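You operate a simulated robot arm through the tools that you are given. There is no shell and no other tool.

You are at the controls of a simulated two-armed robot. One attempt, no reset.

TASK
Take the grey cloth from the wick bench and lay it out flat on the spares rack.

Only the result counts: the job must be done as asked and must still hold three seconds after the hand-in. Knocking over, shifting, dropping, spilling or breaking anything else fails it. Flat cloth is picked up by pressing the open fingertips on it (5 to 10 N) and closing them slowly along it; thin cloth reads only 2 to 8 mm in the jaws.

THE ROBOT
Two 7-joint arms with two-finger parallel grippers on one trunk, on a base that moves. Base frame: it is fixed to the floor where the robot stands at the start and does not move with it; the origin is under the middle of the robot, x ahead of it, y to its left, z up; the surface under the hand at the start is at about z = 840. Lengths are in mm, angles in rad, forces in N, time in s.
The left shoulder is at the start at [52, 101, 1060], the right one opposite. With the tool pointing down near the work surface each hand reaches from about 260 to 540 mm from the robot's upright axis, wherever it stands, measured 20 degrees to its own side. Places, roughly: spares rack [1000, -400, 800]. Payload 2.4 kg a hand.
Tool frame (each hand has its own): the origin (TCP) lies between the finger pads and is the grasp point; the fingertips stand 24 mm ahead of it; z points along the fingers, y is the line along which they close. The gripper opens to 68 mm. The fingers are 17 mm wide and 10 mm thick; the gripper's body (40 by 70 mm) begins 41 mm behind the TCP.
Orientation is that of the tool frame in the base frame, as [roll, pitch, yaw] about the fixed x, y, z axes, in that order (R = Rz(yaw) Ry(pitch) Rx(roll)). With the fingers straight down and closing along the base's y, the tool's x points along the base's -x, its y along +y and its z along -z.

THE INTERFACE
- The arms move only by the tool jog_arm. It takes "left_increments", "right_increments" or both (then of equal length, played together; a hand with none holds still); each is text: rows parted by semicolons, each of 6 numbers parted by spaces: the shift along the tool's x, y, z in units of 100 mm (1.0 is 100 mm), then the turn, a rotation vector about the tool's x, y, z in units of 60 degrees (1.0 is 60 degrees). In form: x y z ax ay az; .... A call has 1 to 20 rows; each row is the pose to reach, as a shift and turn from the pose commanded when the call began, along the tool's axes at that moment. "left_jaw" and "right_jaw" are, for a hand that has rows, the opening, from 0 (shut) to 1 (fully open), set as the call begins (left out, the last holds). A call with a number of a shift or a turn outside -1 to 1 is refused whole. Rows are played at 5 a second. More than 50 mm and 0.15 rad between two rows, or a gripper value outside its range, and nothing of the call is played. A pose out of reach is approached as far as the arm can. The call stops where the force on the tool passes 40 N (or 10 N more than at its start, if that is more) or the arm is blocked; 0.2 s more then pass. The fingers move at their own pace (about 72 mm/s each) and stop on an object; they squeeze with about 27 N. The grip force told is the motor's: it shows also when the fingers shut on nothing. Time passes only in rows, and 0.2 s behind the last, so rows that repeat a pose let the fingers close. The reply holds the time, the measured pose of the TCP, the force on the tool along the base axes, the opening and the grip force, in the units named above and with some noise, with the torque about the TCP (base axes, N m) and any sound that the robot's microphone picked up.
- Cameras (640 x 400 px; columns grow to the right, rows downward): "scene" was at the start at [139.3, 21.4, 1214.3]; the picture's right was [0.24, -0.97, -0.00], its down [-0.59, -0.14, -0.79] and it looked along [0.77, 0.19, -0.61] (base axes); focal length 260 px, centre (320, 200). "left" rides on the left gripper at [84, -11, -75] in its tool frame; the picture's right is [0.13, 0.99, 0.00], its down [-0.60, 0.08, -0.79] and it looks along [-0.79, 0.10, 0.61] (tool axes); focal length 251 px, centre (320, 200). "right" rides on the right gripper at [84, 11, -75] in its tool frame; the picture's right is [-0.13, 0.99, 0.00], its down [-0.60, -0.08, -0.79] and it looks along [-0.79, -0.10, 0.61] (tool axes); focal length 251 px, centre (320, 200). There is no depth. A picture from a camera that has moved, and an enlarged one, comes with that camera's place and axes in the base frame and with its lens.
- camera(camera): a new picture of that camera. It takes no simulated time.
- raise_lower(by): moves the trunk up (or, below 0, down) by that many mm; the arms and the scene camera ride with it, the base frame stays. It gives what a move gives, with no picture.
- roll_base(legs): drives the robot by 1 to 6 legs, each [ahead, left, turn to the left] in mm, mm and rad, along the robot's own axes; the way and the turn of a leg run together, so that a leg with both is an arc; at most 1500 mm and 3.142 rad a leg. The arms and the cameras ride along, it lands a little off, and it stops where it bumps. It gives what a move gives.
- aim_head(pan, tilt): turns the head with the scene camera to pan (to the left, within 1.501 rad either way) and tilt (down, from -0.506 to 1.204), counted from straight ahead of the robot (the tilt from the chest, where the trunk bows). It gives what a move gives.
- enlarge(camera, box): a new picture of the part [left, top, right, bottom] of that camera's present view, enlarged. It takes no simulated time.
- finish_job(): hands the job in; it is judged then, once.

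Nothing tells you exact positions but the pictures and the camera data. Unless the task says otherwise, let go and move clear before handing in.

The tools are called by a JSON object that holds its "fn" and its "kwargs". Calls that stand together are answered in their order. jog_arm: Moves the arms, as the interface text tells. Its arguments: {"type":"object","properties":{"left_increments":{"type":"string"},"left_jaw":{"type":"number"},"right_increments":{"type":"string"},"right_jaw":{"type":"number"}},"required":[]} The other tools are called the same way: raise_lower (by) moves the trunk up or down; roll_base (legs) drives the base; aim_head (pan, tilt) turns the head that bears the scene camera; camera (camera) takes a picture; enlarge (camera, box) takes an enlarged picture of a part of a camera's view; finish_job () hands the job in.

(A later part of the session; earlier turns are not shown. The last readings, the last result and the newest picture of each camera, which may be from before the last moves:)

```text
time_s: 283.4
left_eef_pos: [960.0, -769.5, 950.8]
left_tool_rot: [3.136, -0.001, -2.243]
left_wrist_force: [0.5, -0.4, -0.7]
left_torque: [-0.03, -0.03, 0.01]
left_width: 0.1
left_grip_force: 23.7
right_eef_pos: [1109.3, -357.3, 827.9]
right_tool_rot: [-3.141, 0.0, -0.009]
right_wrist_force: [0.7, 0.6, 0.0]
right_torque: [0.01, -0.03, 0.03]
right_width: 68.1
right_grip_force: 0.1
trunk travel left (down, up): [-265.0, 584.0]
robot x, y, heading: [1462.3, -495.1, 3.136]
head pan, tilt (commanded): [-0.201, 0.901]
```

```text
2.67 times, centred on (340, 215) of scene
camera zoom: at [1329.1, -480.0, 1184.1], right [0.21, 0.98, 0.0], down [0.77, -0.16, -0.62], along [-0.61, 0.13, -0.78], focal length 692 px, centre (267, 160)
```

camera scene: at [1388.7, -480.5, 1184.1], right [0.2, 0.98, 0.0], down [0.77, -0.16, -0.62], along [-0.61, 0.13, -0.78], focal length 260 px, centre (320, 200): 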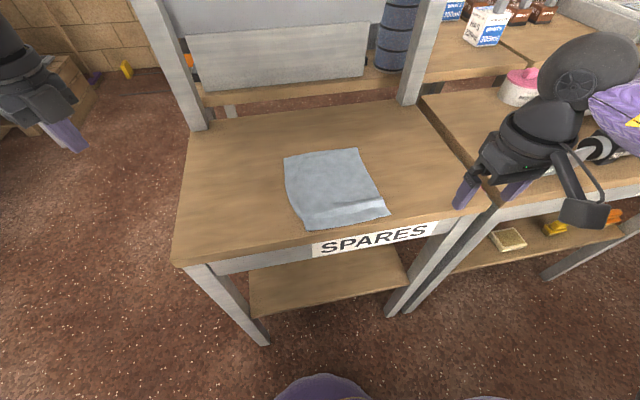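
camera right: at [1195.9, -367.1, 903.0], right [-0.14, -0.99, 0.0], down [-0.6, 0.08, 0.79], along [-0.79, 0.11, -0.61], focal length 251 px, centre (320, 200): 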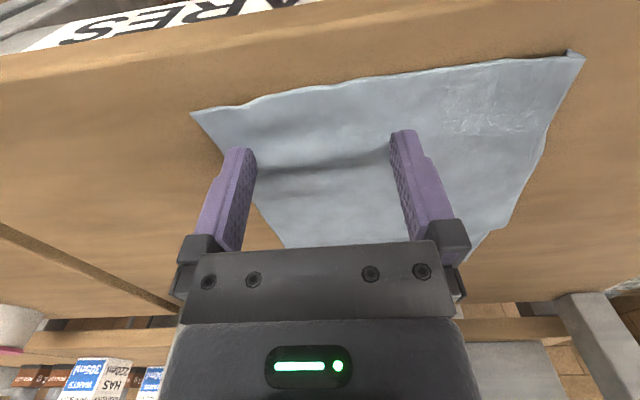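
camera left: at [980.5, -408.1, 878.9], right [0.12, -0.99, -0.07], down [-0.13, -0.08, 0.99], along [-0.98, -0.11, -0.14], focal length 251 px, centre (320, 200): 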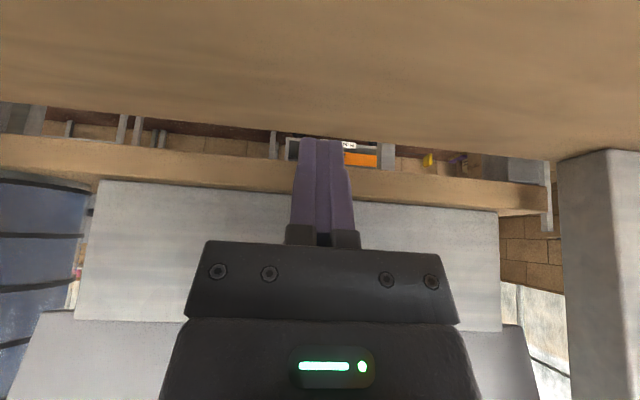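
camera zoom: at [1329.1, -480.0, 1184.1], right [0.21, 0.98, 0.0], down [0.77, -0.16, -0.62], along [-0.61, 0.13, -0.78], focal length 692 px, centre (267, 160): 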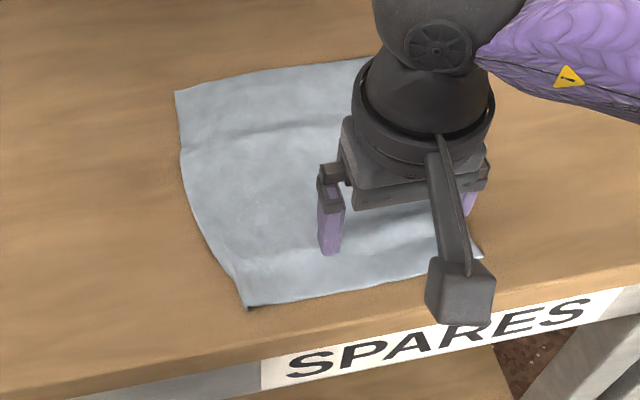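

{"fn": "jog_arm", "kwargs": {"right_increments": "0 0 0.01 0 0 0; 0 0 0.02 0 0 0; 0 0 0.02 0 0 0"}}

{"fn": "jog_arm", "kwargs": {"right_increments": "0 0 0.006 0 0 0; 0 0 0.006 0 0 0"}}

{"fn": "jog_arm", "kwargs": {"right_increments": "0 0 0.005 0 0 0; 0 0 0.005 0 0 0"}}

{"fn": "jog_arm", "kwargs": {"right_increments": "0 0 0.004 0 0 0; 0 0 0.004 0 0 0"}}

```text
time_s: 284.2
left_eef_pos: [960.4, -768.8, 951.9]
left_tool_rot: [3.135, 0.001, -2.245]
left_wrist_force: [0.1, -1.0, 0.2]
left_torque: [0.02, -0.02, 0.01]
left_width: 0.1
left_grip_force: 24.0
right_eef_pos: [1112.5, -356.1, 826.3]
right_tool_rot: [3.141, 0.0, -0.008]
right_wrist_force: [0.1, 0.8, 1.3]
right_torque: [0.06, 0.03, -0.01]
right_width: 68.0
right_grip_force: 0.0
trunk travel left (down, up): [-265.0, 584.0]
robot x, y, heading: [1462.2, -493.2, 3.136]
head pan, tilt (commanded): [-0.201, 0.901]
```

```text
time_s: 284.8
left_eef_pos: [959.6, -768.9, 951.1]
left_tool_rot: [3.136, 0.0, -2.245]
left_wrist_force: [-0.2, 0.0, 0.6]
left_torque: [-0.02, 0.01, 0.0]
left_width: 0.0
left_grip_force: 23.5
right_eef_pos: [1111.8, -357.2, 826.2]
right_tool_rot: [3.141, 0.002, -0.01]
right_wrist_force: [0.3, 1.6, 6.7]
right_torque: [0.23, -0.03, 0.02]
right_width: 67.8
right_grip_force: 0.1
trunk travel left (down, up): [-265.0, 584.0]
robot x, y, heading: [1457.5, -500.3, 3.135]
head pan, tilt (commanded): [-0.201, 0.901]
```

```text
time_s: 285.4
left_eef_pos: [960.5, -769.0, 950.8]
left_tool_rot: [3.137, -0.001, -2.243]
left_wrist_force: [0.3, -0.8, 0.3]
left_torque: [0.01, -0.01, -0.02]
left_width: 0.0
left_grip_force: 23.6
right_eef_pos: [1112.8, -356.5, 824.7]
right_tool_rot: [-3.141, 0.003, -0.008]
right_wrist_force: [-0.7, 0.3, 10.5]
right_torque: [0.32, 0.0, 0.02]
right_width: 67.8
right_grip_force: 0.1
trunk travel left (down, up): [-265.0, 584.0]
robot x, y, heading: [1460.2, -496.1, 3.133]
head pan, tilt (commanded): [-0.201, 0.901]
```

```text
time_s: 286.0
left_eef_pos: [960.5, -769.4, 951.7]
left_tool_rot: [3.136, 0.001, -2.245]
left_wrist_force: [0.1, 0.8, -0.4]
left_torque: [0.0, 0.0, 0.02]
left_width: 0.0
left_grip_force: 23.6
right_eef_pos: [1112.8, -355.8, 825.1]
right_tool_rot: [-3.139, 0.003, -0.009]
right_wrist_force: [-1.2, 2.8, 22.5]
right_torque: [0.66, 0.03, 0.1]
right_width: 67.7
right_grip_force: 0.1
trunk travel left (down, up): [-265.0, 584.0]
robot x, y, heading: [1456.3, -496.5, 3.131]
head pan, tilt (commanded): [-0.201, 0.901]
```

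Lift off and look at the effect.

{"fn": "jog_arm", "kwargs": {"right_increments": "0 0 -0.02 0 0 0; 0 0 -0.1 0 0 0; 0 0 -0.4 0 0 0; 0 -0.3 -0.6 0 0 0; 0 -0.7 -0.6 0 0 0; 0 -1 -0.6 0 0 0"}}

{"fn": "jog_arm", "kwargs": {"right_increments": "0 -0.4 -0.1 0 0 0; 0 -0.6 -0.2 0 0 0"}}

{"fn": "enlarge", "kwargs": {"camera": "scene", "box": [240, 140, 440, 290]}}

```text
time_s: 287.4
left_eef_pos: [959.6, -768.5, 951.5]
left_tool_rot: [3.135, 0.0, -2.242]
left_wrist_force: [-0.7, -0.7, -0.5]
left_torque: [0.0, 0.02, -0.03]
left_width: 0.1
left_grip_force: 23.3
right_eef_pos: [1111.7, -255.1, 883.5]
right_tool_rot: [-3.141, 0.001, -0.007]
right_wrist_force: [0.2, -0.2, 0.3]
right_torque: [-0.01, 0.01, 0.01]
right_width: 67.9
right_grip_force: 0.0
trunk travel left (down, up): [-265.0, 584.0]
robot x, y, heading: [1454.6, -496.7, 3.133]
head pan, tilt (commanded): [-0.201, 0.901]
```

```text
time_s: 288.0
left_eef_pos: [961.1, -769.2, 951.4]
left_tool_rot: [3.138, 0.0, -2.24]
left_wrist_force: [0.1, 0.6, -0.1]
left_torque: [-0.01, 0.03, -0.01]
left_width: 0.0
left_grip_force: 23.7
right_eef_pos: [1112.0, -196.6, 903.6]
right_tool_rot: [-3.14, 0.001, -0.009]
right_wrist_force: [-1.0, -0.2, 0.1]
right_torque: [-0.03, 0.01, -0.03]
right_width: 68.2
right_grip_force: 0.0
trunk travel left (down, up): [-265.0, 584.0]
robot x, y, heading: [1458.8, -494.3, 3.133]
head pan, tilt (commanded): [-0.201, 0.901]
```

```text
2.67 times, centred on (340, 215) of scene
camera zoom: at [1329.1, -479.9, 1184.1], right [0.21, 0.98, 0.0], down [0.77, -0.16, -0.62], along [-0.61, 0.13, -0.78], focal length 692 px, centre (267, 160)
```

zoom: 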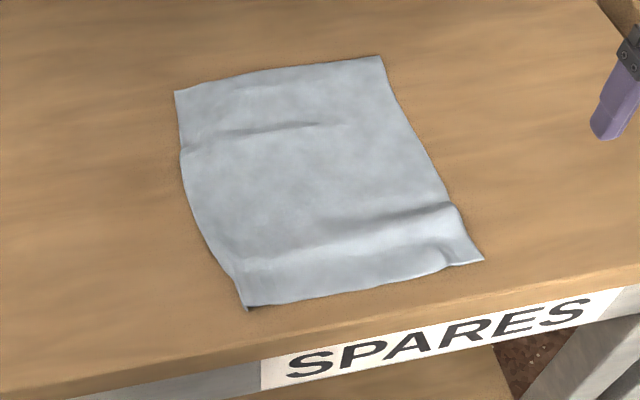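

Only about 5 mm of slack remains lengthwise. A neat way to take it out with one hand is to straddle the ridge with the fingers along x and open the jaws while pressing. I'll test whether the right wrist can yaw that way.

{"fn": "jog_arm", "kwargs": {"right_increments": "0 0 0 0 0 0.13; 0 0 0 0 0 0.26; 0 0 0 0 0 0.39; 0 0 0 0 0 0.52; 0 0 0 0 0 0.65; 0 0 0 0 0 0.75; 0 0 0 0 0 0.75"}}

```text
time_s: 289.6
left_eef_pos: [960.3, -769.8, 949.7]
left_tool_rot: [3.135, 0.0, -2.24]
left_wrist_force: [-0.3, 0.1, -0.3]
left_torque: [-0.04, 0.02, 0.01]
left_width: 0.2
left_grip_force: 23.7
right_eef_pos: [1111.6, -195.2, 904.4]
right_tool_rot: [3.141, -0.001, -0.796]
right_wrist_force: [-0.8, -0.3, 0.0]
right_torque: [-0.01, 0.01, 0.0]
right_width: 67.8
right_grip_force: 0.0
trunk travel left (down, up): [-265.0, 584.0]
robot x, y, heading: [1456.5, -497.3, 3.137]
head pan, tilt (commanded): [-0.201, 0.901]
```

It turns freely this way. Completing the quarter turn.

{"fn": "jog_arm", "kwargs": {"right_increments": "0 0 0 0 0 0.13; 0 0 0 0 0 0.26; 0 0 0 0 0 0.39; 0 0 0 0 0 0.52; 0 0 0 0 0 0.65; 0 0 0 0 0 0.74; 0 0 0 0 0 0.74"}}

{"fn": "camera", "kwargs": {"camera": "scene"}}

{"fn": "camera", "kwargs": {"camera": "right"}}

```text
time_s: 291.2
left_eef_pos: [960.1, -769.4, 951.1]
left_tool_rot: [3.136, -0.001, -2.244]
left_wrist_force: [0.2, 0.1, 0.5]
left_torque: [0.0, -0.03, -0.02]
left_width: 0.0
left_grip_force: 24.0
right_eef_pos: [1112.1, -194.4, 904.1]
right_tool_rot: [3.141, 0.0, -1.568]
right_wrist_force: [-0.2, 0.5, 0.2]
right_torque: [0.0, 0.0, -0.03]
right_width: 67.7
right_grip_force: 0.1
trunk travel left (down, up): [-265.0, 584.0]
robot x, y, heading: [1454.4, -495.9, 3.134]
head pan, tilt (commanded): [-0.201, 0.901]
```

```text
taken
camera scene: at [1329.1, -480.0, 1184.0], right [0.21, 0.98, 0.0], down [0.77, -0.16, -0.62], along [-0.61, 0.13, -0.78], focal length 260 px, centre (320, 200)
```

scene: 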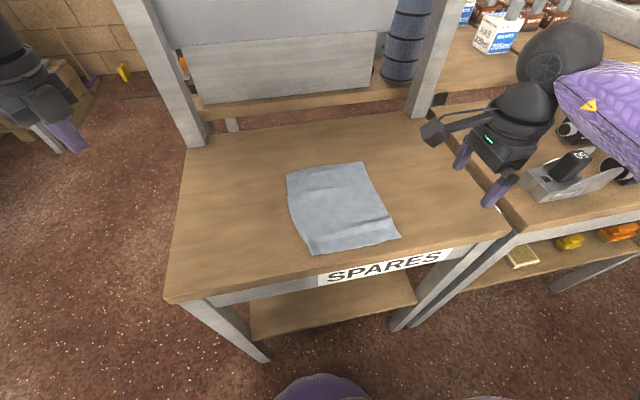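

```text
taken
camera right: at [1102.7, -279.6, 978.5], right [-0.99, 0.13, 0.0], down [0.08, 0.6, 0.79], along [0.1, 0.79, -0.61], focal length 251 px, centre (320, 200)
```

right: 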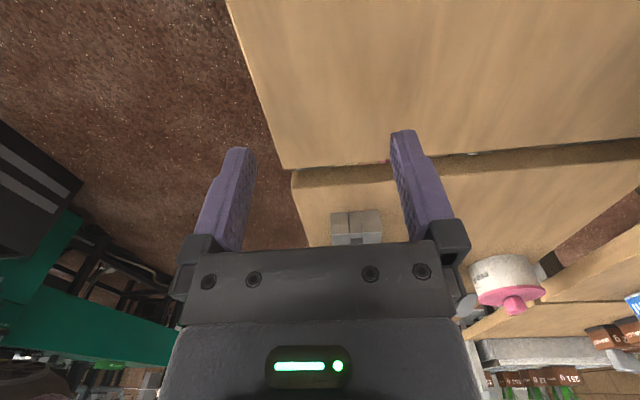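

The right hand is now turned with its fingers along x. Moving over the ridge's right part with the jaws half open to straddle it.

{"fn": "jog_arm", "kwargs": {"right_increments": "0.3 0.02 0 0 0 0; 0.6 0.04 0 0 0 0; 0.9 0.04 0 0 0 0; 0.9 0.04 0 0 0 0", "right_jaw": 0.5}}

{"fn": "jog_arm", "kwargs": {"right_increments": "0.2 0 0.1 0 0 0; 0.4 0 0.3 0 0 0; 0.4 0 0.55 0 0 0; 0.4 0 0.7 0 0 0; 0.4 0 0.7 0 0 0"}}

{"fn": "camera", "kwargs": {"camera": "right"}}

{"fn": "enlarge", "kwargs": {"camera": "scene", "box": [240, 140, 440, 290]}}

```text
time_s: 292.2
left_eef_pos: [960.3, -769.6, 950.2]
left_tool_rot: [3.138, 0.002, -2.245]
left_wrist_force: [-0.2, -0.7, 0.0]
left_torque: [0.0, 0.0, 0.01]
left_width: 0.0
left_grip_force: 23.5
right_eef_pos: [1109.0, -286.6, 905.0]
right_tool_rot: [-3.141, 0.002, -1.569]
right_wrist_force: [-0.3, 0.4, 0.6]
right_torque: [0.03, 0.01, 0.04]
right_width: 33.8
right_grip_force: 0.0
trunk travel left (down, up): [-265.0, 584.0]
robot x, y, heading: [1457.4, -495.3, 3.136]
head pan, tilt (commanded): [-0.201, 0.901]
```

```text
time_s: 293.4
left_eef_pos: [958.6, -769.3, 951.0]
left_tool_rot: [3.136, 0.0, -2.243]
left_wrist_force: [0.0, 0.7, -0.4]
left_torque: [-0.02, 0.0, 0.03]
left_width: 0.0
left_grip_force: 24.1
right_eef_pos: [1108.2, -327.8, 833.4]
right_tool_rot: [-3.141, 0.0, -1.57]
right_wrist_force: [1.4, 0.0, -0.1]
right_torque: [-0.01, 0.04, 0.02]
right_width: 34.0
right_grip_force: 0.0
trunk travel left (down, up): [-265.0, 584.0]
robot x, y, heading: [1456.6, -497.6, 3.137]
head pan, tilt (commanded): [-0.201, 0.901]
```

```text
taken
camera right: at [1099.4, -411.2, 909.3], right [-0.99, 0.13, 0.0], down [0.08, 0.6, 0.79], along [0.1, 0.79, -0.61], focal length 251 px, centre (320, 200)
```

right: 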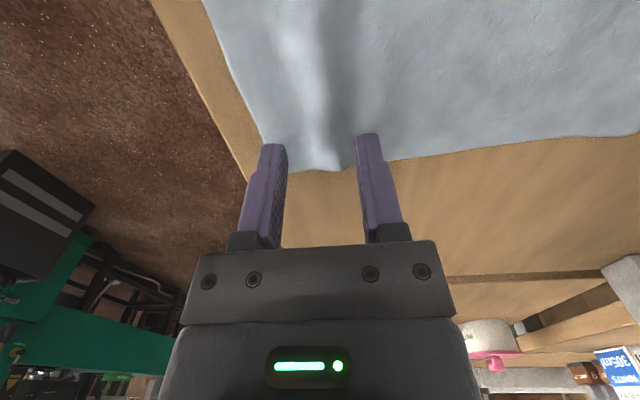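

```text
2.67 times, centred on (340, 215) of scene
camera zoom: at [1329.1, -480.0, 1184.1], right [0.21, 0.98, 0.0], down [0.77, -0.16, -0.62], along [-0.61, 0.13, -0.78], focal length 692 px, centre (267, 160)
```

zoom: 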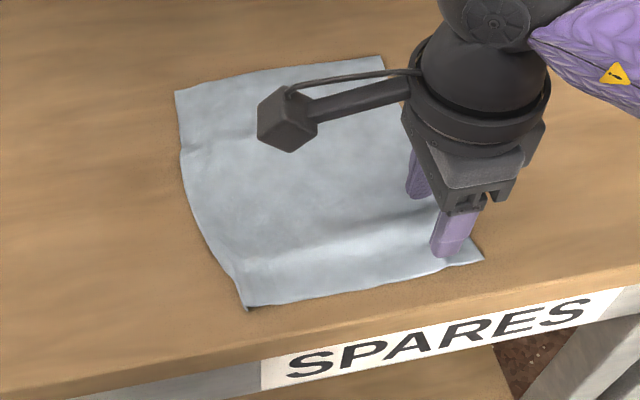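

The wrist view shows the ridge neatly between the fingers. Lowering to contact.

{"fn": "jog_arm", "kwargs": {"right_increments": "0 0 0.03 0 0 0; 0 0 0.06 0 0 0; 0 0 0.07 0 0 0; 0 0 0.07 0 0 0"}}

{"fn": "jog_arm", "kwargs": {"right_increments": "0 0 0.006 0 0 0; 0 0 0.006 0 0 0"}}

{"fn": "jog_arm", "kwargs": {"right_increments": "0 0 0.005 0 0 0; 0 0 0.005 0 0 0"}}

```text
time_s: 294.4
left_eef_pos: [959.9, -770.1, 952.0]
left_tool_rot: [3.134, -0.001, -2.243]
left_wrist_force: [0.5, -0.6, 0.0]
left_torque: [0.03, -0.01, -0.01]
left_width: 0.2
left_grip_force: 23.5
right_eef_pos: [1108.7, -327.0, 827.5]
right_tool_rot: [-3.141, -0.001, -1.57]
right_wrist_force: [0.3, 0.1, 0.7]
right_torque: [0.01, 0.02, 0.01]
right_width: 34.1
right_grip_force: 0.1
trunk travel left (down, up): [-265.0, 584.0]
robot x, y, heading: [1458.0, -494.9, 3.131]
head pan, tilt (commanded): [-0.201, 0.901]
```

```text
time_s: 295.0
left_eef_pos: [958.8, -769.5, 950.4]
left_tool_rot: [3.137, 0.0, -2.243]
left_wrist_force: [-0.2, -0.5, 0.1]
left_torque: [0.02, 0.02, 0.0]
left_width: 0.0
left_grip_force: 23.6
right_eef_pos: [1107.7, -325.2, 826.9]
right_tool_rot: [-3.141, 0.0, -1.57]
right_wrist_force: [-0.3, 0.5, 0.8]
right_torque: [0.01, -0.02, 0.03]
right_width: 34.0
right_grip_force: 0.0
trunk travel left (down, up): [-265.0, 584.0]
robot x, y, heading: [1459.0, -496.9, 3.132]
head pan, tilt (commanded): [-0.201, 0.901]
```

```text
time_s: 295.6
left_eef_pos: [959.2, -769.7, 950.1]
left_tool_rot: [3.137, -0.001, -2.244]
left_wrist_force: [-0.1, 0.0, -0.3]
left_torque: [-0.02, 0.0, 0.03]
left_width: 0.0
left_grip_force: 23.8
right_eef_pos: [1107.9, -325.1, 825.8]
right_tool_rot: [-3.141, 0.001, -1.57]
right_wrist_force: [-0.4, -0.6, 0.9]
right_torque: [-0.01, 0.02, 0.01]
right_width: 33.9
right_grip_force: 0.0
trunk travel left (down, up): [-265.0, 584.0]
robot x, y, heading: [1462.0, -497.1, 3.134]
head pan, tilt (commanded): [-0.201, 0.901]
```

{"fn": "jog_arm", "kwargs": {"right_increments": "0 0 0.005 0 0 0; 0 0 0.005 0 0 0"}}

{"fn": "jog_arm", "kwargs": {"right_increments": "0 0 0.004 0 0 0; 0 0 0.004 0 0 0"}}

```text
time_s: 296.2
left_eef_pos: [960.5, -769.3, 950.6]
left_tool_rot: [3.137, 0.001, -2.243]
left_wrist_force: [-0.1, 0.6, 0.5]
left_torque: [0.02, 0.02, 0.01]
left_width: 0.2
left_grip_force: 23.4
right_eef_pos: [1108.1, -325.3, 826.1]
right_tool_rot: [3.141, 0.001, -1.569]
right_wrist_force: [0.2, 0.3, 1.2]
right_torque: [-0.01, -0.03, 0.01]
right_width: 34.0
right_grip_force: 0.0
trunk travel left (down, up): [-265.0, 584.0]
robot x, y, heading: [1458.0, -498.8, 3.131]
head pan, tilt (commanded): [-0.201, 0.901]
```

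```text
time_s: 296.8
left_eef_pos: [960.2, -770.1, 951.2]
left_tool_rot: [3.137, 0.0, -2.244]
left_wrist_force: [-0.5, 0.2, 0.3]
left_torque: [-0.01, 0.0, 0.0]
left_width: 0.0
left_grip_force: 22.8
right_eef_pos: [1108.0, -324.3, 825.0]
right_tool_rot: [3.141, 0.0, -1.567]
right_wrist_force: [-0.4, 0.1, 2.6]
right_torque: [0.02, -0.02, -0.01]
right_width: 33.7
right_grip_force: 0.1
trunk travel left (down, up): [-265.0, 584.0]
robot x, y, heading: [1460.1, -494.6, 3.134]
head pan, tilt (commanded): [-0.201, 0.901]
```

{"fn": "jog_arm", "kwargs": {"right_increments": "0 0 0.004 0 0 0; 0 0 0.004 0 0 0"}}

{"fn": "jog_arm", "kwargs": {"right_increments": "0 0 0.001 0 0 0; 0 0 0.001 0 0 0", "right_jaw": 0.58}}

{"fn": "jog_arm", "kwargs": {"right_increments": "0 0 0 0 0 0; 0 0 0 0 0 0", "right_jaw": 0.66}}

{"fn": "camera", "kwargs": {"camera": "right"}}

```text
time_s: 297.4
left_eef_pos: [960.3, -769.0, 951.0]
left_tool_rot: [3.136, 0.0, -2.244]
left_wrist_force: [-0.1, -0.4, -0.3]
left_torque: [-0.01, -0.03, -0.02]
left_width: 0.0
left_grip_force: 23.6
right_eef_pos: [1108.5, -325.8, 825.8]
right_tool_rot: [3.141, 0.0, -1.57]
right_wrist_force: [0.0, -1.1, 1.2]
right_torque: [-0.03, -0.04, 0.01]
right_width: 33.4
right_grip_force: 0.0
trunk travel left (down, up): [-265.0, 584.0]
robot x, y, heading: [1456.2, -498.4, 3.14]
head pan, tilt (commanded): [-0.201, 0.901]
```

```text
time_s: 298.0
left_eef_pos: [959.7, -768.2, 950.8]
left_tool_rot: [3.136, 0.001, -2.244]
left_wrist_force: [-0.8, 1.0, -0.1]
left_torque: [0.01, 0.01, 0.02]
left_width: 0.1
left_grip_force: 24.0
right_eef_pos: [1108.0, -325.9, 824.9]
right_tool_rot: [3.14, 0.001, -1.569]
right_wrist_force: [-0.8, 2.9, 7.4]
right_torque: [0.03, -0.18, 0.08]
right_width: 38.5
right_grip_force: 0.0
trunk travel left (down, up): [-265.0, 584.0]
robot x, y, heading: [1458.1, -497.9, 3.136]
head pan, tilt (commanded): [-0.201, 0.901]
```

```text
time_s: 298.6
left_eef_pos: [959.7, -769.5, 950.2]
left_tool_rot: [3.135, -0.002, -2.243]
left_wrist_force: [0.1, 0.8, 0.4]
left_torque: [0.0, 0.03, 0.02]
left_width: 0.1
left_grip_force: 23.8
right_eef_pos: [1108.7, -325.7, 826.4]
right_tool_rot: [3.141, -0.002, -1.568]
right_wrist_force: [-2.4, 1.1, 9.8]
right_torque: [0.03, -0.11, 0.02]
right_width: 42.2
right_grip_force: 0.1
trunk travel left (down, up): [-265.0, 584.0]
robot x, y, heading: [1456.4, -498.9, 3.135]
head pan, tilt (commanded): [-0.201, 0.901]
```

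```text
taken
camera right: at [1098.9, -409.7, 900.4], right [-0.99, 0.13, 0.0], down [0.08, 0.6, 0.79], along [0.1, 0.79, -0.61], focal length 251 px, centre (320, 200)
```

right: 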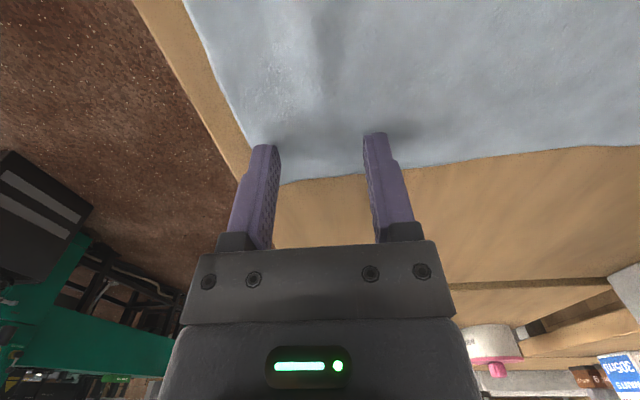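

The ridge between the fingers has flattened. I'll repeat this further left along the ridge.

{"fn": "jog_arm", "kwargs": {"right_increments": "0 0 0 0 0 0; 0 0 0 0 0 0", "right_jaw": 0.7}}

{"fn": "jog_arm", "kwargs": {"right_increments": "0 0 -0.03 0 0 0; 0 0 -0.12 0 0 0; 0.2 0 -0.12 0 0 0; 0.45 0 -0.12 0 0 0; 0.45 0 -0.05 0 0 0"}}

{"fn": "jog_arm", "kwargs": {"right_increments": "0 0 0 0 0 0; 0 0 0.02 0 0 0; 0 0 0.03 0 0 0", "right_jaw": 0.5}}

{"fn": "camera", "kwargs": {"camera": "right"}}

```text
time_s: 299.2
left_eef_pos: [959.8, -767.4, 951.4]
left_tool_rot: [3.136, -0.001, -2.243]
left_wrist_force: [-0.5, 0.1, -0.2]
left_torque: [-0.01, -0.01, -0.01]
left_width: 0.2
left_grip_force: 23.6
right_eef_pos: [1107.5, -325.5, 825.0]
right_tool_rot: [-3.141, -0.001, -1.57]
right_wrist_force: [-3.6, 0.0, 10.1]
right_torque: [0.03, -0.13, 0.01]
right_width: 43.8
right_grip_force: 0.1
trunk travel left (down, up): [-265.0, 584.0]
robot x, y, heading: [1459.0, -497.5, 3.13]
head pan, tilt (commanded): [-0.201, 0.901]
```

```text
time_s: 300.4
left_eef_pos: [960.0, -768.7, 949.7]
left_tool_rot: [3.136, 0.0, -2.243]
left_wrist_force: [-0.5, 1.0, 0.3]
left_torque: [-0.01, 0.02, -0.01]
left_width: 0.0
left_grip_force: 22.5
right_eef_pos: [1109.2, -370.5, 828.6]
right_tool_rot: [-3.142, -0.001, -1.571]
right_wrist_force: [-0.8, 0.4, -0.3]
right_torque: [-0.02, -0.02, 0.02]
right_width: 47.6
right_grip_force: 0.1
trunk travel left (down, up): [-265.0, 584.0]
robot x, y, heading: [1459.9, -497.8, 3.135]
head pan, tilt (commanded): [-0.201, 0.901]
```

```text
time_s: 301.2
left_eef_pos: [958.9, -769.1, 951.4]
left_tool_rot: [3.137, -0.001, -2.244]
left_wrist_force: [0.2, -0.7, -0.1]
left_torque: [0.01, 0.01, 0.01]
left_width: 0.0
left_grip_force: 23.5
right_eef_pos: [1108.2, -371.4, 825.6]
right_tool_rot: [-3.141, -0.001, -1.57]
right_wrist_force: [0.4, 0.3, -0.1]
right_torque: [-0.01, -0.02, -0.03]
right_width: 34.3
right_grip_force: 0.0
trunk travel left (down, up): [-265.0, 584.0]
robot x, y, heading: [1455.9, -499.2, 3.136]
head pan, tilt (commanded): [-0.201, 0.901]
```

```text
taken
camera right: at [1099.4, -454.4, 900.8], right [-0.99, 0.13, 0.0], down [0.08, 0.6, 0.79], along [0.1, 0.79, -0.61], focal length 251 px, centre (320, 200)
```

right: 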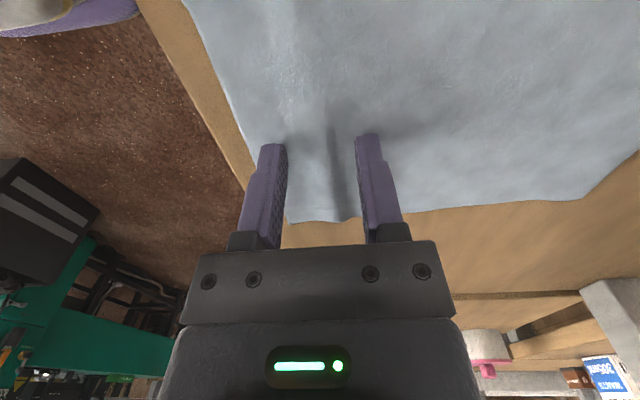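

{"fn": "jog_arm", "kwargs": {"right_increments": "0 0 0.006 0 0 0; 0 0 0.006 0 0 0"}}

{"fn": "jog_arm", "kwargs": {"right_increments": "0 0 0.005 0 0 0; 0 0 0.005 0 0 0"}}

{"fn": "jog_arm", "kwargs": {"right_increments": "0 0 0.004 0 0 0; 0 0 0.004 0 0 0"}}

```text
time_s: 301.8
left_eef_pos: [959.3, -768.6, 951.2]
left_tool_rot: [3.137, 0.0, -2.243]
left_wrist_force: [1.1, 0.4, -0.3]
left_torque: [0.03, 0.01, -0.01]
left_width: 0.0
left_grip_force: 23.2
right_eef_pos: [1108.3, -370.5, 825.2]
right_tool_rot: [3.141, 0.002, -1.568]
right_wrist_force: [-0.2, 2.5, 7.2]
right_torque: [0.08, -0.11, 0.06]
right_width: 33.7
right_grip_force: 0.0
trunk travel left (down, up): [-265.0, 584.0]
robot x, y, heading: [1458.0, -498.0, 3.135]
head pan, tilt (commanded): [-0.201, 0.901]
```

```text
time_s: 302.4
left_eef_pos: [960.8, -768.8, 951.3]
left_tool_rot: [3.135, 0.001, -2.243]
left_wrist_force: [-0.7, -0.8, -0.8]
left_torque: [0.0, -0.03, -0.01]
left_width: 0.3
left_grip_force: 23.7
right_eef_pos: [1108.6, -371.1, 825.1]
right_tool_rot: [3.14, 0.002, -1.568]
right_wrist_force: [1.3, 4.2, 11.7]
right_torque: [0.09, -0.24, 0.11]
right_width: 34.1
right_grip_force: 0.5
trunk travel left (down, up): [-265.0, 584.0]
robot x, y, heading: [1456.6, -497.5, 3.135]
head pan, tilt (commanded): [-0.201, 0.901]
```

```text
time_s: 303.0
left_eef_pos: [958.7, -768.5, 950.0]
left_tool_rot: [3.136, -0.001, -2.242]
left_wrist_force: [0.1, -0.2, -0.2]
left_torque: [-0.02, 0.01, -0.01]
left_width: 0.1
left_grip_force: 23.4
right_eef_pos: [1109.5, -371.4, 825.2]
right_tool_rot: [3.141, -0.001, -1.568]
right_wrist_force: [-0.3, 1.0, 2.8]
right_torque: [0.03, -0.03, 0.05]
right_width: 34.0
right_grip_force: 0.0
trunk travel left (down, up): [-265.0, 584.0]
robot x, y, heading: [1460.8, -497.7, 3.138]
head pan, tilt (commanded): [-0.201, 0.901]
```

{"fn": "jog_arm", "kwargs": {"right_increments": "0 0 0.003 0 0 0; 0 0 0.003 0 0 0", "right_jaw": 0.58}}

{"fn": "jog_arm", "kwargs": {"right_increments": "0 0 0 0 0 0; 0 0 0 0 0 0", "right_jaw": 0.66}}

{"fn": "camera", "kwargs": {"camera": "right"}}

```text
time_s: 303.6
left_eef_pos: [959.8, -770.5, 951.8]
left_tool_rot: [3.136, 0.0, -2.242]
left_wrist_force: [-0.3, -0.7, -0.7]
left_torque: [-0.01, 0.0, -0.05]
left_width: 0.0
left_grip_force: 23.9
right_eef_pos: [1106.7, -371.1, 825.5]
right_tool_rot: [-3.14, -0.001, -1.567]
right_wrist_force: [-0.9, -1.2, 5.6]
right_torque: [-0.04, -0.04, 0.03]
right_width: 37.5
right_grip_force: 0.0
trunk travel left (down, up): [-265.0, 584.0]
robot x, y, heading: [1456.3, -495.2, 3.14]
head pan, tilt (commanded): [-0.201, 0.901]
```

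```text
time_s: 304.2
left_eef_pos: [959.0, -768.8, 950.0]
left_tool_rot: [3.137, 0.0, -2.242]
left_wrist_force: [0.0, 0.3, -0.6]
left_torque: [0.01, 0.01, 0.01]
left_width: 0.1
left_grip_force: 23.6
right_eef_pos: [1108.3, -370.7, 825.5]
right_tool_rot: [3.141, 0.001, -1.566]
right_wrist_force: [-3.2, -0.8, 6.3]
right_torque: [-0.06, -0.06, -0.03]
right_width: 42.0
right_grip_force: 0.1
trunk travel left (down, up): [-265.0, 584.0]
robot x, y, heading: [1457.8, -499.0, 3.138]
head pan, tilt (commanded): [-0.201, 0.901]
```

```text
taken
camera right: at [1099.3, -454.8, 900.3], right [-0.99, 0.13, 0.0], down [0.08, 0.6, 0.79], along [0.1, 0.79, -0.61], focal length 251 px, centre (320, 200)
```

right: 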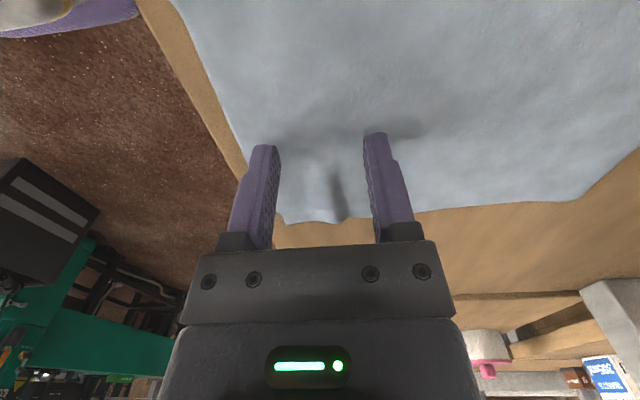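

Lifting off to view the whole cloth.

{"fn": "jog_arm", "kwargs": {"right_increments": "0 0 -0.03 0 0 0; 0 0 -0.2 0 0 0; -0.2 0 -0.5 0 0 0; -0.6 0 -0.6 0 0 0; -1 0 -0.6 0 0 0"}}

{"fn": "jog_arm", "kwargs": {"right_increments": "-0.4 0 -0.1 0 0 0; -0.7 0 -0.2 0 0 0"}}

{"fn": "enlarge", "kwargs": {"camera": "scene", "box": [240, 140, 440, 290]}}

```text
time_s: 305.4
left_eef_pos: [961.0, -769.5, 951.0]
left_tool_rot: [3.137, 0.0, -2.245]
left_wrist_force: [-0.3, -0.4, -0.2]
left_torque: [-0.01, -0.02, -0.03]
left_width: 0.1
left_grip_force: 23.1
right_eef_pos: [1108.8, -271.4, 884.8]
right_tool_rot: [-3.141, 0.0, -1.566]
right_wrist_force: [0.1, 0.6, -0.7]
right_torque: [-0.01, 0.01, 0.0]
right_width: 44.8
right_grip_force: 0.2
trunk travel left (down, up): [-265.0, 584.0]
robot x, y, heading: [1463.5, -499.2, 3.137]
head pan, tilt (commanded): [-0.201, 0.901]
```

```text
time_s: 306.0
left_eef_pos: [960.0, -769.8, 951.1]
left_tool_rot: [3.136, 0.0, -2.244]
left_wrist_force: [0.1, -0.6, -0.5]
left_torque: [-0.01, 0.0, 0.04]
left_width: 0.0
left_grip_force: 23.8
right_eef_pos: [1107.6, -201.0, 905.5]
right_tool_rot: [-3.14, -0.001, -1.568]
right_wrist_force: [0.5, -0.7, 0.1]
right_torque: [0.0, -0.02, 0.04]
right_width: 44.8
right_grip_force: 0.1
trunk travel left (down, up): [-265.0, 584.0]
robot x, y, heading: [1458.7, -496.7, 3.132]
head pan, tilt (commanded): [-0.201, 0.901]
```

```text
2.67 times, centred on (340, 215) of scene
camera zoom: at [1329.1, -479.9, 1184.1], right [0.21, 0.98, 0.0], down [0.77, -0.16, -0.62], along [-0.61, 0.13, -0.78], focal length 692 px, centre (267, 160)
```

zoom: 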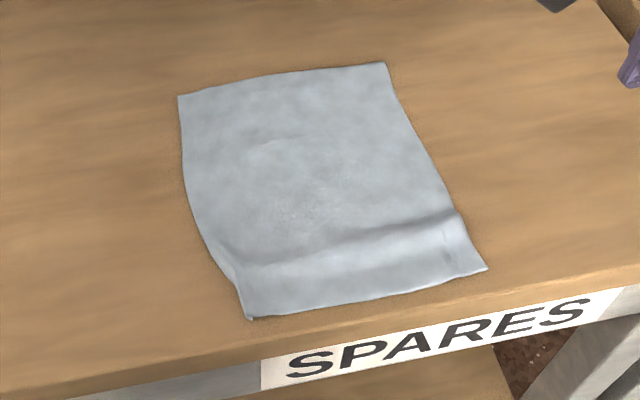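

Better still. The hem's left corner sits about 14 mm too far inward, so next I'll press it and draw it outward to the left.

{"fn": "jog_arm", "kwargs": {"right_increments": "0.3 -0.1 0 0 0 0; 0.6 -0.2 0 0 0 0; 0.98 -0.22 0 0 0 0; 0.98 -0.22 0 0 0 0", "right_jaw": 0.2}}

{"fn": "jog_arm", "kwargs": {"right_increments": "0.4 0 0 0 0 0; 0.8 0 0.05 0 0 0; 0.98 0 0.2 0 0 0; 0.98 0 0.2 0 0 0"}}

{"fn": "jog_arm", "kwargs": {"right_increments": "0.3 0 0.1 0 0 0; 0.42 0 0.3 0 0 0; 0.42 0 0.5 0 0 0; 0.42 0 0.5 0 0 0"}}

{"fn": "camera", "kwargs": {"camera": "right"}}

{"fn": "enlarge", "kwargs": {"camera": "scene", "box": [240, 140, 440, 290]}}

```text
time_s: 307.0
left_eef_pos: [959.7, -770.1, 950.9]
left_tool_rot: [3.137, 0.0, -2.243]
left_wrist_force: [0.4, -0.4, 0.4]
left_torque: [-0.04, 0.0, 0.03]
left_width: 0.1
left_grip_force: 23.8
right_eef_pos: [1129.6, -298.8, 908.9]
right_tool_rot: [-3.141, 0.0, -1.568]
right_wrist_force: [0.0, 0.6, 0.2]
right_torque: [0.01, -0.02, 0.02]
right_width: 13.4
right_grip_force: 0.1
trunk travel left (down, up): [-265.0, 584.0]
robot x, y, heading: [1455.6, -493.1, 3.132]
head pan, tilt (commanded): [-0.201, 0.901]
```

```text
time_s: 308.0
left_eef_pos: [959.3, -768.9, 950.6]
left_tool_rot: [3.136, 0.001, -2.244]
left_wrist_force: [0.1, -0.5, 0.5]
left_torque: [0.02, 0.0, -0.03]
left_width: 0.3
left_grip_force: 24.1
right_eef_pos: [1131.3, -395.6, 882.9]
right_tool_rot: [-3.14, 0.0, -1.569]
right_wrist_force: [-0.1, -0.8, -0.4]
right_torque: [0.01, -0.01, 0.0]
right_width: 13.7
right_grip_force: 0.1
trunk travel left (down, up): [-265.0, 584.0]
robot x, y, heading: [1456.0, -492.9, 3.13]
head pan, tilt (commanded): [-0.201, 0.901]
```

```text
time_s: 309.0
left_eef_pos: [959.3, -768.8, 951.0]
left_tool_rot: [3.136, 0.0, -2.244]
left_wrist_force: [0.4, 0.2, -0.1]
left_torque: [0.01, 0.01, 0.01]
left_width: 0.1
left_grip_force: 23.6
right_eef_pos: [1131.9, -437.5, 835.1]
right_tool_rot: [3.141, -0.001, -1.569]
right_wrist_force: [0.5, 0.4, 0.9]
right_torque: [-0.04, 0.01, -0.01]
right_width: 13.3
right_grip_force: 0.0
trunk travel left (down, up): [-265.0, 584.0]
robot x, y, heading: [1457.7, -495.0, 3.132]
head pan, tilt (commanded): [-0.201, 0.901]
```

```text
taken
camera right: at [1121.9, -521.6, 909.9], right [-0.99, 0.13, 0.0], down [0.08, 0.6, 0.79], along [0.1, 0.79, -0.61], focal length 251 px, centre (320, 200)
```

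right: 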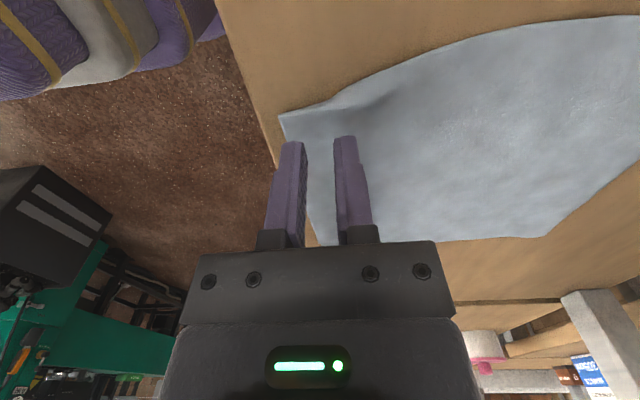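

```text
2.67 times, centred on (340, 215) of scene
camera zoom: at [1329.0, -480.1, 1184.1], right [0.21, 0.98, 0.0], down [0.77, -0.16, -0.62], along [-0.61, 0.13, -0.78], focal length 692 px, centre (267, 160)
```

zoom: 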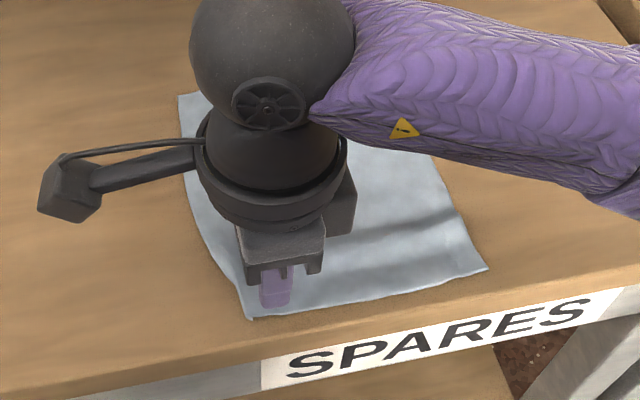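

Fingers are on the left hem corner. Lowering to press.

{"fn": "jog_arm", "kwargs": {"right_increments": "0 0 0.04 0 0 0; 0 0 0.08 0 0 0; 0 0 0.085 0 0 0; 0 0 0.085 0 0 0"}}

{"fn": "jog_arm", "kwargs": {"right_increments": "0 0 0.006 0 0 0; 0 0 0.006 0 0 0"}}

{"fn": "jog_arm", "kwargs": {"right_increments": "0 0 0.005 0 0 0; 0 0 0.005 0 0 0"}}

```text
time_s: 310.0
left_eef_pos: [959.3, -768.4, 951.6]
left_tool_rot: [3.136, -0.002, -2.243]
left_wrist_force: [0.3, 0.2, -1.1]
left_torque: [0.01, 0.0, 0.0]
left_width: 0.0
left_grip_force: 23.2
right_eef_pos: [1131.1, -437.6, 825.7]
right_tool_rot: [-3.141, 0.001, -1.569]
right_wrist_force: [0.1, -0.2, 2.1]
right_torque: [0.01, -0.04, 0.03]
right_width: 14.2
right_grip_force: 0.0
trunk travel left (down, up): [-265.0, 584.0]
robot x, y, heading: [1456.7, -499.1, 3.135]
head pan, tilt (commanded): [-0.201, 0.901]
```

```text
time_s: 310.6
left_eef_pos: [959.6, -768.5, 951.5]
left_tool_rot: [3.138, 0.0, -2.244]
left_wrist_force: [0.2, 0.1, -0.6]
left_torque: [0.0, 0.0, -0.02]
left_width: 0.0
left_grip_force: 23.6
right_eef_pos: [1131.6, -438.2, 825.8]
right_tool_rot: [3.139, 0.002, -1.569]
right_wrist_force: [-0.3, 3.0, 11.1]
right_torque: [0.05, -0.09, 0.03]
right_width: 13.8
right_grip_force: 0.4
trunk travel left (down, up): [-265.0, 584.0]
robot x, y, heading: [1460.1, -493.8, 3.136]
head pan, tilt (commanded): [-0.201, 0.901]
```

```text
time_s: 311.2
left_eef_pos: [960.6, -768.9, 952.4]
left_tool_rot: [3.137, -0.001, -2.244]
left_wrist_force: [-0.1, 1.2, 0.2]
left_torque: [-0.01, 0.03, 0.02]
left_width: 0.3
left_grip_force: 23.5
right_eef_pos: [1130.6, -437.5, 825.7]
right_tool_rot: [3.137, 0.0, -1.57]
right_wrist_force: [-1.9, 4.2, 27.1]
right_torque: [0.12, -0.25, 0.06]
right_width: 13.4
right_grip_force: 0.1
trunk travel left (down, up): [-265.0, 584.0]
robot x, y, heading: [1461.1, -494.9, 3.136]
head pan, tilt (commanded): [-0.201, 0.901]
```

{"fn": "jog_arm", "kwargs": {"right_increments": "0 0 -0.006 0 0 0; 0.03 0 -0.006 0 0 0; 0.06 0 -0.006 0 0 0; 0.09 0 -0.006 0 0 0; 0.12 0 -0.006 0 0 0; 0.12 0 -0.006 0 0 0"}}

{"fn": "camera", "kwargs": {"camera": "right"}}

{"fn": "enlarge", "kwargs": {"camera": "scene", "box": [240, 140, 440, 290]}}

```text
time_s: 312.6
left_eef_pos: [959.9, -768.8, 950.4]
left_tool_rot: [3.137, -0.001, -2.243]
left_wrist_force: [0.6, 0.9, 0.6]
left_torque: [-0.02, 0.03, 0.01]
left_width: 0.0
left_grip_force: 24.0
right_eef_pos: [1132.1, -451.2, 826.6]
right_tool_rot: [3.141, 0.0, -1.568]
right_wrist_force: [-0.1, 1.8, 5.8]
right_torque: [0.03, -0.05, -0.01]
right_width: 13.8
right_grip_force: 0.0
trunk travel left (down, up): [-265.0, 584.0]
robot x, y, heading: [1460.8, -497.7, 3.134]
head pan, tilt (commanded): [-0.201, 0.901]
```

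```text
taken
camera right: at [1122.5, -534.3, 900.5], right [-0.99, 0.13, 0.0], down [0.08, 0.6, 0.79], along [0.1, 0.79, -0.61], focal length 251 px, centre (320, 200)
```

right: 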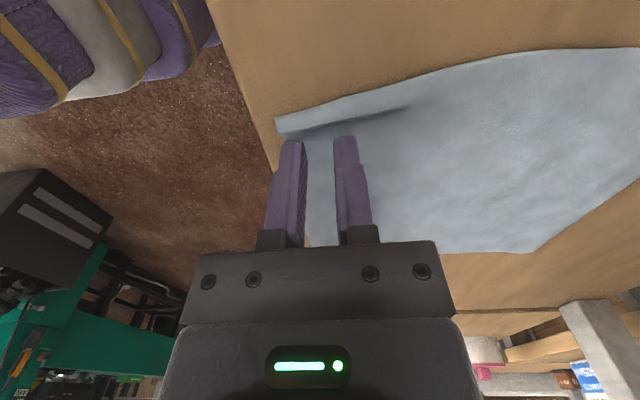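

```text
2.67 times, centred on (340, 215) of scene
camera zoom: at [1329.3, -480.0, 1184.0], right [0.21, 0.98, 0.0], down [0.77, -0.16, -0.62], along [-0.61, 0.13, -0.78], focal length 692 px, centre (267, 160)
```

zoom: 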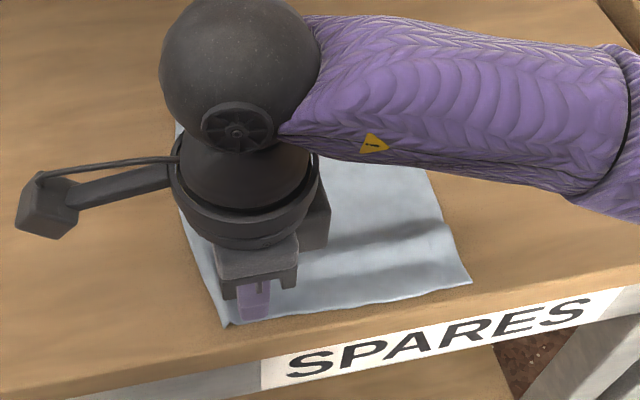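

{"fn": "jog_arm", "kwargs": {"right_increments": "0 0 -0.03 0 0 0; 0 0 -0.2 0 0 0; 0 0 -0.4 0 0 0"}}

{"fn": "camera", "kwargs": {"camera": "right"}}

{"fn": "enlarge", "kwargs": {"camera": "right", "box": [240, 20, 500, 200]}}

```text
time_s: 313.4
left_eef_pos: [960.2, -768.7, 950.4]
left_tool_rot: [3.136, 0.0, -2.243]
left_wrist_force: [0.1, -0.2, -0.7]
left_torque: [0.04, 0.01, 0.01]
left_width: 0.3
left_grip_force: 23.4
right_eef_pos: [1131.8, -452.1, 867.1]
right_tool_rot: [-3.14, 0.002, -1.568]
right_wrist_force: [-0.1, 0.8, 0.1]
right_torque: [0.0, -0.01, 0.01]
right_width: 13.6
right_grip_force: 0.0
trunk travel left (down, up): [-265.0, 584.0]
robot x, y, heading: [1460.0, -493.7, 3.132]
head pan, tilt (commanded): [-0.201, 0.901]
```

```text
taken
camera right: at [1123.8, -535.7, 941.5], right [-0.99, 0.13, 0.0], down [0.08, 0.6, 0.79], along [0.1, 0.79, -0.61], focal length 251 px, centre (320, 200)
```

right: 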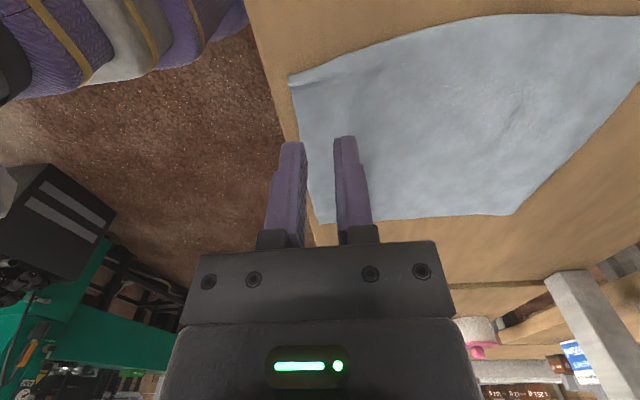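

```text
2.22 times, centred on (370, 110) of right
camera zoom: at [1123.8, -535.7, 941.5], right [-0.99, 0.13, 0.0], down [0.08, 0.6, 0.79], along [0.1, 0.79, -0.61], focal length 559 px, centre (209, 400)
```

zoom: 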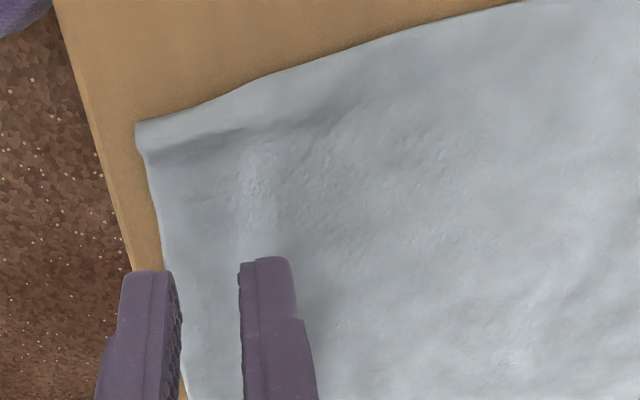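

That flattened a lot: only a slightly raised margin at the left hem corner remains. Moving the hand aside for an overall look.

{"fn": "jog_arm", "kwargs": {"right_increments": "-0.3 0 -0.2 0 0 0; -0.7 0 -0.3 0 0 0; -1 0 -0.3 0 0 0"}}

{"fn": "jog_arm", "kwargs": {"right_increments": "-0.4 0 0 0 0 0; -0.8 0 0 0 0 0; -1 0 0 0 0 0"}}

{"fn": "jog_arm", "kwargs": {"right_increments": "-0.3 0 0 0 0 0; -0.5 0 0 0 0 0"}}

{"fn": "enlarge", "kwargs": {"camera": "scene", "box": [240, 140, 440, 290]}}

{"fn": "camera", "kwargs": {"camera": "scene"}}

```text
time_s: 314.2
left_eef_pos: [960.5, -769.2, 951.3]
left_tool_rot: [3.137, 0.001, -2.242]
left_wrist_force: [0.1, 0.1, 0.0]
left_torque: [-0.01, 0.0, 0.0]
left_width: 0.2
left_grip_force: 23.8
right_eef_pos: [1130.7, -352.7, 893.2]
right_tool_rot: [3.14, 0.0, -1.567]
right_wrist_force: [0.0, 0.0, 0.5]
right_torque: [0.0, 0.02, 0.0]
right_width: 13.5
right_grip_force: 0.1
trunk travel left (down, up): [-265.0, 584.0]
robot x, y, heading: [1462.2, -496.4, 3.136]
head pan, tilt (commanded): [-0.201, 0.901]
```

```text
time_s: 315.0
left_eef_pos: [959.6, -768.5, 950.6]
left_tool_rot: [3.136, 0.0, -2.243]
left_wrist_force: [-0.9, -1.1, 0.4]
left_torque: [0.02, -0.02, -0.03]
left_width: 0.2
left_grip_force: 23.6
right_eef_pos: [1130.2, -253.7, 896.5]
right_tool_rot: [3.139, 0.0, -1.567]
right_wrist_force: [0.0, -0.3, -0.1]
right_torque: [-0.01, 0.0, -0.02]
right_width: 13.7
right_grip_force: 0.1
trunk travel left (down, up): [-265.0, 584.0]
robot x, y, heading: [1460.3, -495.9, 3.137]
head pan, tilt (commanded): [-0.201, 0.901]
```

```text
time_s: 315.6
left_eef_pos: [959.6, -769.1, 951.8]
left_tool_rot: [3.135, 0.0, -2.244]
left_wrist_force: [-0.4, 0.3, -0.3]
left_torque: [0.0, 0.01, 0.03]
left_width: 0.1
left_grip_force: 23.4
right_eef_pos: [1130.2, -202.8, 893.8]
right_tool_rot: [3.141, 0.0, -1.567]
right_wrist_force: [-0.4, -1.0, 0.3]
right_torque: [-0.01, 0.0, 0.0]
right_width: 13.5
right_grip_force: 0.0
trunk travel left (down, up): [-265.0, 584.0]
robot x, y, heading: [1458.6, -498.4, 3.134]
head pan, tilt (commanded): [-0.201, 0.901]
```

```text
2.67 times, centred on (340, 215) of scene
camera zoom: at [1329.1, -479.9, 1184.1], right [0.21, 0.98, 0.0], down [0.77, -0.16, -0.62], along [-0.61, 0.13, -0.78], focal length 692 px, centre (267, 160)
```

zoom: 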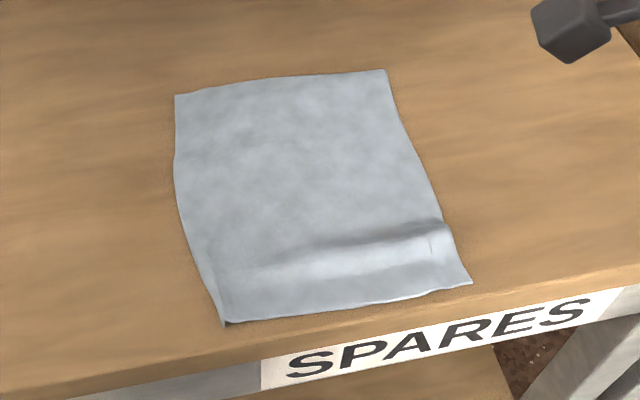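

```text
taken
camera scene: at [1329.1, -479.9, 1184.1], right [0.21, 0.98, 0.0], down [0.77, -0.16, -0.62], along [-0.61, 0.13, -0.78], focal length 260 px, centre (320, 200)
```

scene: 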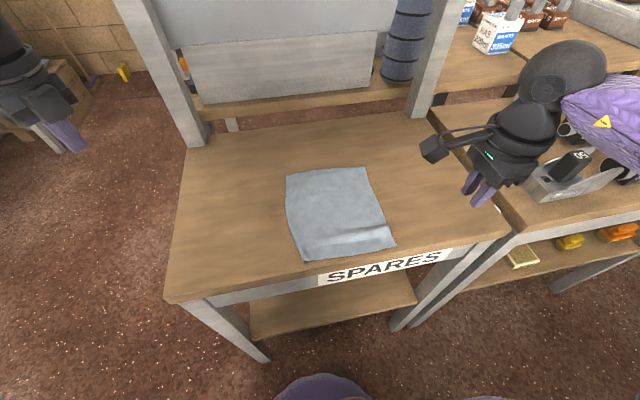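

Nearly there. The last low ridge runs along the hem on the right; I'll straddle it again and spread, this time shifting the hand forward while opening so the hem stays put and the rest is drawn forward.

{"fn": "jog_arm", "kwargs": {"right_increments": "0.3 0.05 0 0 0 0; 0.6 0.1 0.1 0 0 0; 0.9 0.17 0.2 0 0 0; 0.98 0.17 0.4 0 0 0; 0.98 0.17 0.6 0 0 0", "right_jaw": 0.45}}

{"fn": "jog_arm", "kwargs": {"right_increments": "0.1 0 0 0 0 0; 0.22 0 0.02 0 0 0; 0.22 0 0.05 0 0 0; 0.22 0 0.05 0 0 0"}}

{"fn": "camera", "kwargs": {"camera": "right"}}

```text
time_s: 316.8
left_eef_pos: [960.1, -769.0, 950.3]
left_tool_rot: [3.136, 0.0, -2.246]
left_wrist_force: [-0.2, 0.0, -0.1]
left_torque: [-0.01, -0.04, 0.0]
left_width: 0.0
left_grip_force: 24.0
right_eef_pos: [1113.1, -298.8, 833.6]
right_tool_rot: [3.142, -0.001, -1.568]
right_wrist_force: [-0.2, -0.1, -0.6]
right_torque: [-0.02, -0.01, 0.01]
right_width: 31.0
right_grip_force: 0.1
trunk travel left (down, up): [-265.0, 584.0]
robot x, y, heading: [1458.2, -496.3, 3.137]
head pan, tilt (commanded): [-0.201, 0.901]
```

```text
time_s: 317.8
left_eef_pos: [959.6, -769.3, 951.3]
left_tool_rot: [3.136, 0.001, -2.242]
left_wrist_force: [-0.1, -0.5, -0.5]
left_torque: [0.01, -0.01, -0.03]
left_width: 0.1
left_grip_force: 23.4
right_eef_pos: [1113.3, -321.0, 830.5]
right_tool_rot: [3.141, -0.001, -1.569]
right_wrist_force: [0.3, 0.6, 0.1]
right_torque: [0.0, -0.01, -0.01]
right_width: 30.5
right_grip_force: 0.1
trunk travel left (down, up): [-265.0, 584.0]
robot x, y, heading: [1457.0, -500.9, 3.133]
head pan, tilt (commanded): [-0.201, 0.901]
```

```text
taken
camera right: at [1104.2, -404.1, 905.4], right [-0.99, 0.13, 0.0], down [0.08, 0.6, 0.79], along [0.1, 0.79, -0.61], focal length 251 px, centre (320, 200)
```

right: 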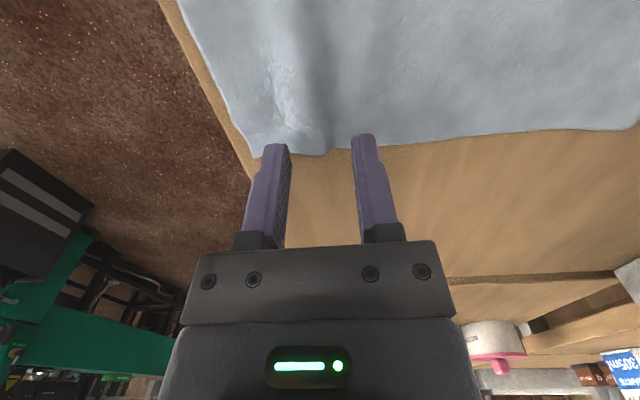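

{"fn": "jog_arm", "kwargs": {"right_increments": "0.08 0 0 0 0 0; 0.14 0 0.02 0 0 0; 0.14 0 0.04 0 0 0; 0.14 0 0.04 0 0 0"}}

{"fn": "jog_arm", "kwargs": {"right_increments": "0 0 0.006 0 0 0; 0 0 0.006 0 0 0"}}

{"fn": "jog_arm", "kwargs": {"right_increments": "0 0 0.005 0 0 0; 0 0 0.005 0 0 0"}}

```text
time_s: 318.8
left_eef_pos: [960.3, -768.6, 951.6]
left_tool_rot: [3.136, 0.0, -2.243]
left_wrist_force: [0.4, -0.5, -0.7]
left_torque: [-0.01, 0.01, 0.02]
left_width: 0.0
left_grip_force: 24.1
right_eef_pos: [1113.0, -335.6, 827.2]
right_tool_rot: [3.141, 0.001, -1.567]
right_wrist_force: [0.3, -0.1, -0.4]
right_torque: [-0.02, 0.0, -0.04]
right_width: 30.6
right_grip_force: 0.0
trunk travel left (down, up): [-265.0, 584.0]
robot x, y, heading: [1458.5, -495.9, 3.139]
head pan, tilt (commanded): [-0.201, 0.901]
```

```text
time_s: 319.4
left_eef_pos: [959.5, -768.8, 949.6]
left_tool_rot: [3.138, 0.001, -2.243]
left_wrist_force: [-0.5, 0.0, 0.4]
left_torque: [0.01, 0.0, 0.02]
left_width: 0.0
left_grip_force: 23.5
right_eef_pos: [1113.9, -333.9, 826.8]
right_tool_rot: [3.141, -0.001, -1.57]
right_wrist_force: [-0.1, -0.1, -1.0]
right_torque: [-0.02, -0.03, -0.01]
right_width: 30.7
right_grip_force: 0.1
trunk travel left (down, up): [-265.0, 584.0]
robot x, y, heading: [1455.5, -494.2, 3.132]
head pan, tilt (commanded): [-0.201, 0.901]
```

```text
time_s: 320.0
left_eef_pos: [959.4, -767.6, 951.8]
left_tool_rot: [3.138, 0.002, -2.245]
left_wrist_force: [-0.1, -0.7, -0.6]
left_torque: [0.01, -0.02, -0.01]
left_width: 0.0
left_grip_force: 23.5
right_eef_pos: [1114.5, -334.7, 826.4]
right_tool_rot: [-3.141, 0.001, -1.57]
right_wrist_force: [1.1, 1.1, 2.3]
right_torque: [0.02, -0.01, 0.01]
right_width: 30.7
right_grip_force: 0.0
trunk travel left (down, up): [-265.0, 584.0]
robot x, y, heading: [1459.8, -494.9, 3.135]
head pan, tilt (commanded): [-0.201, 0.901]
```

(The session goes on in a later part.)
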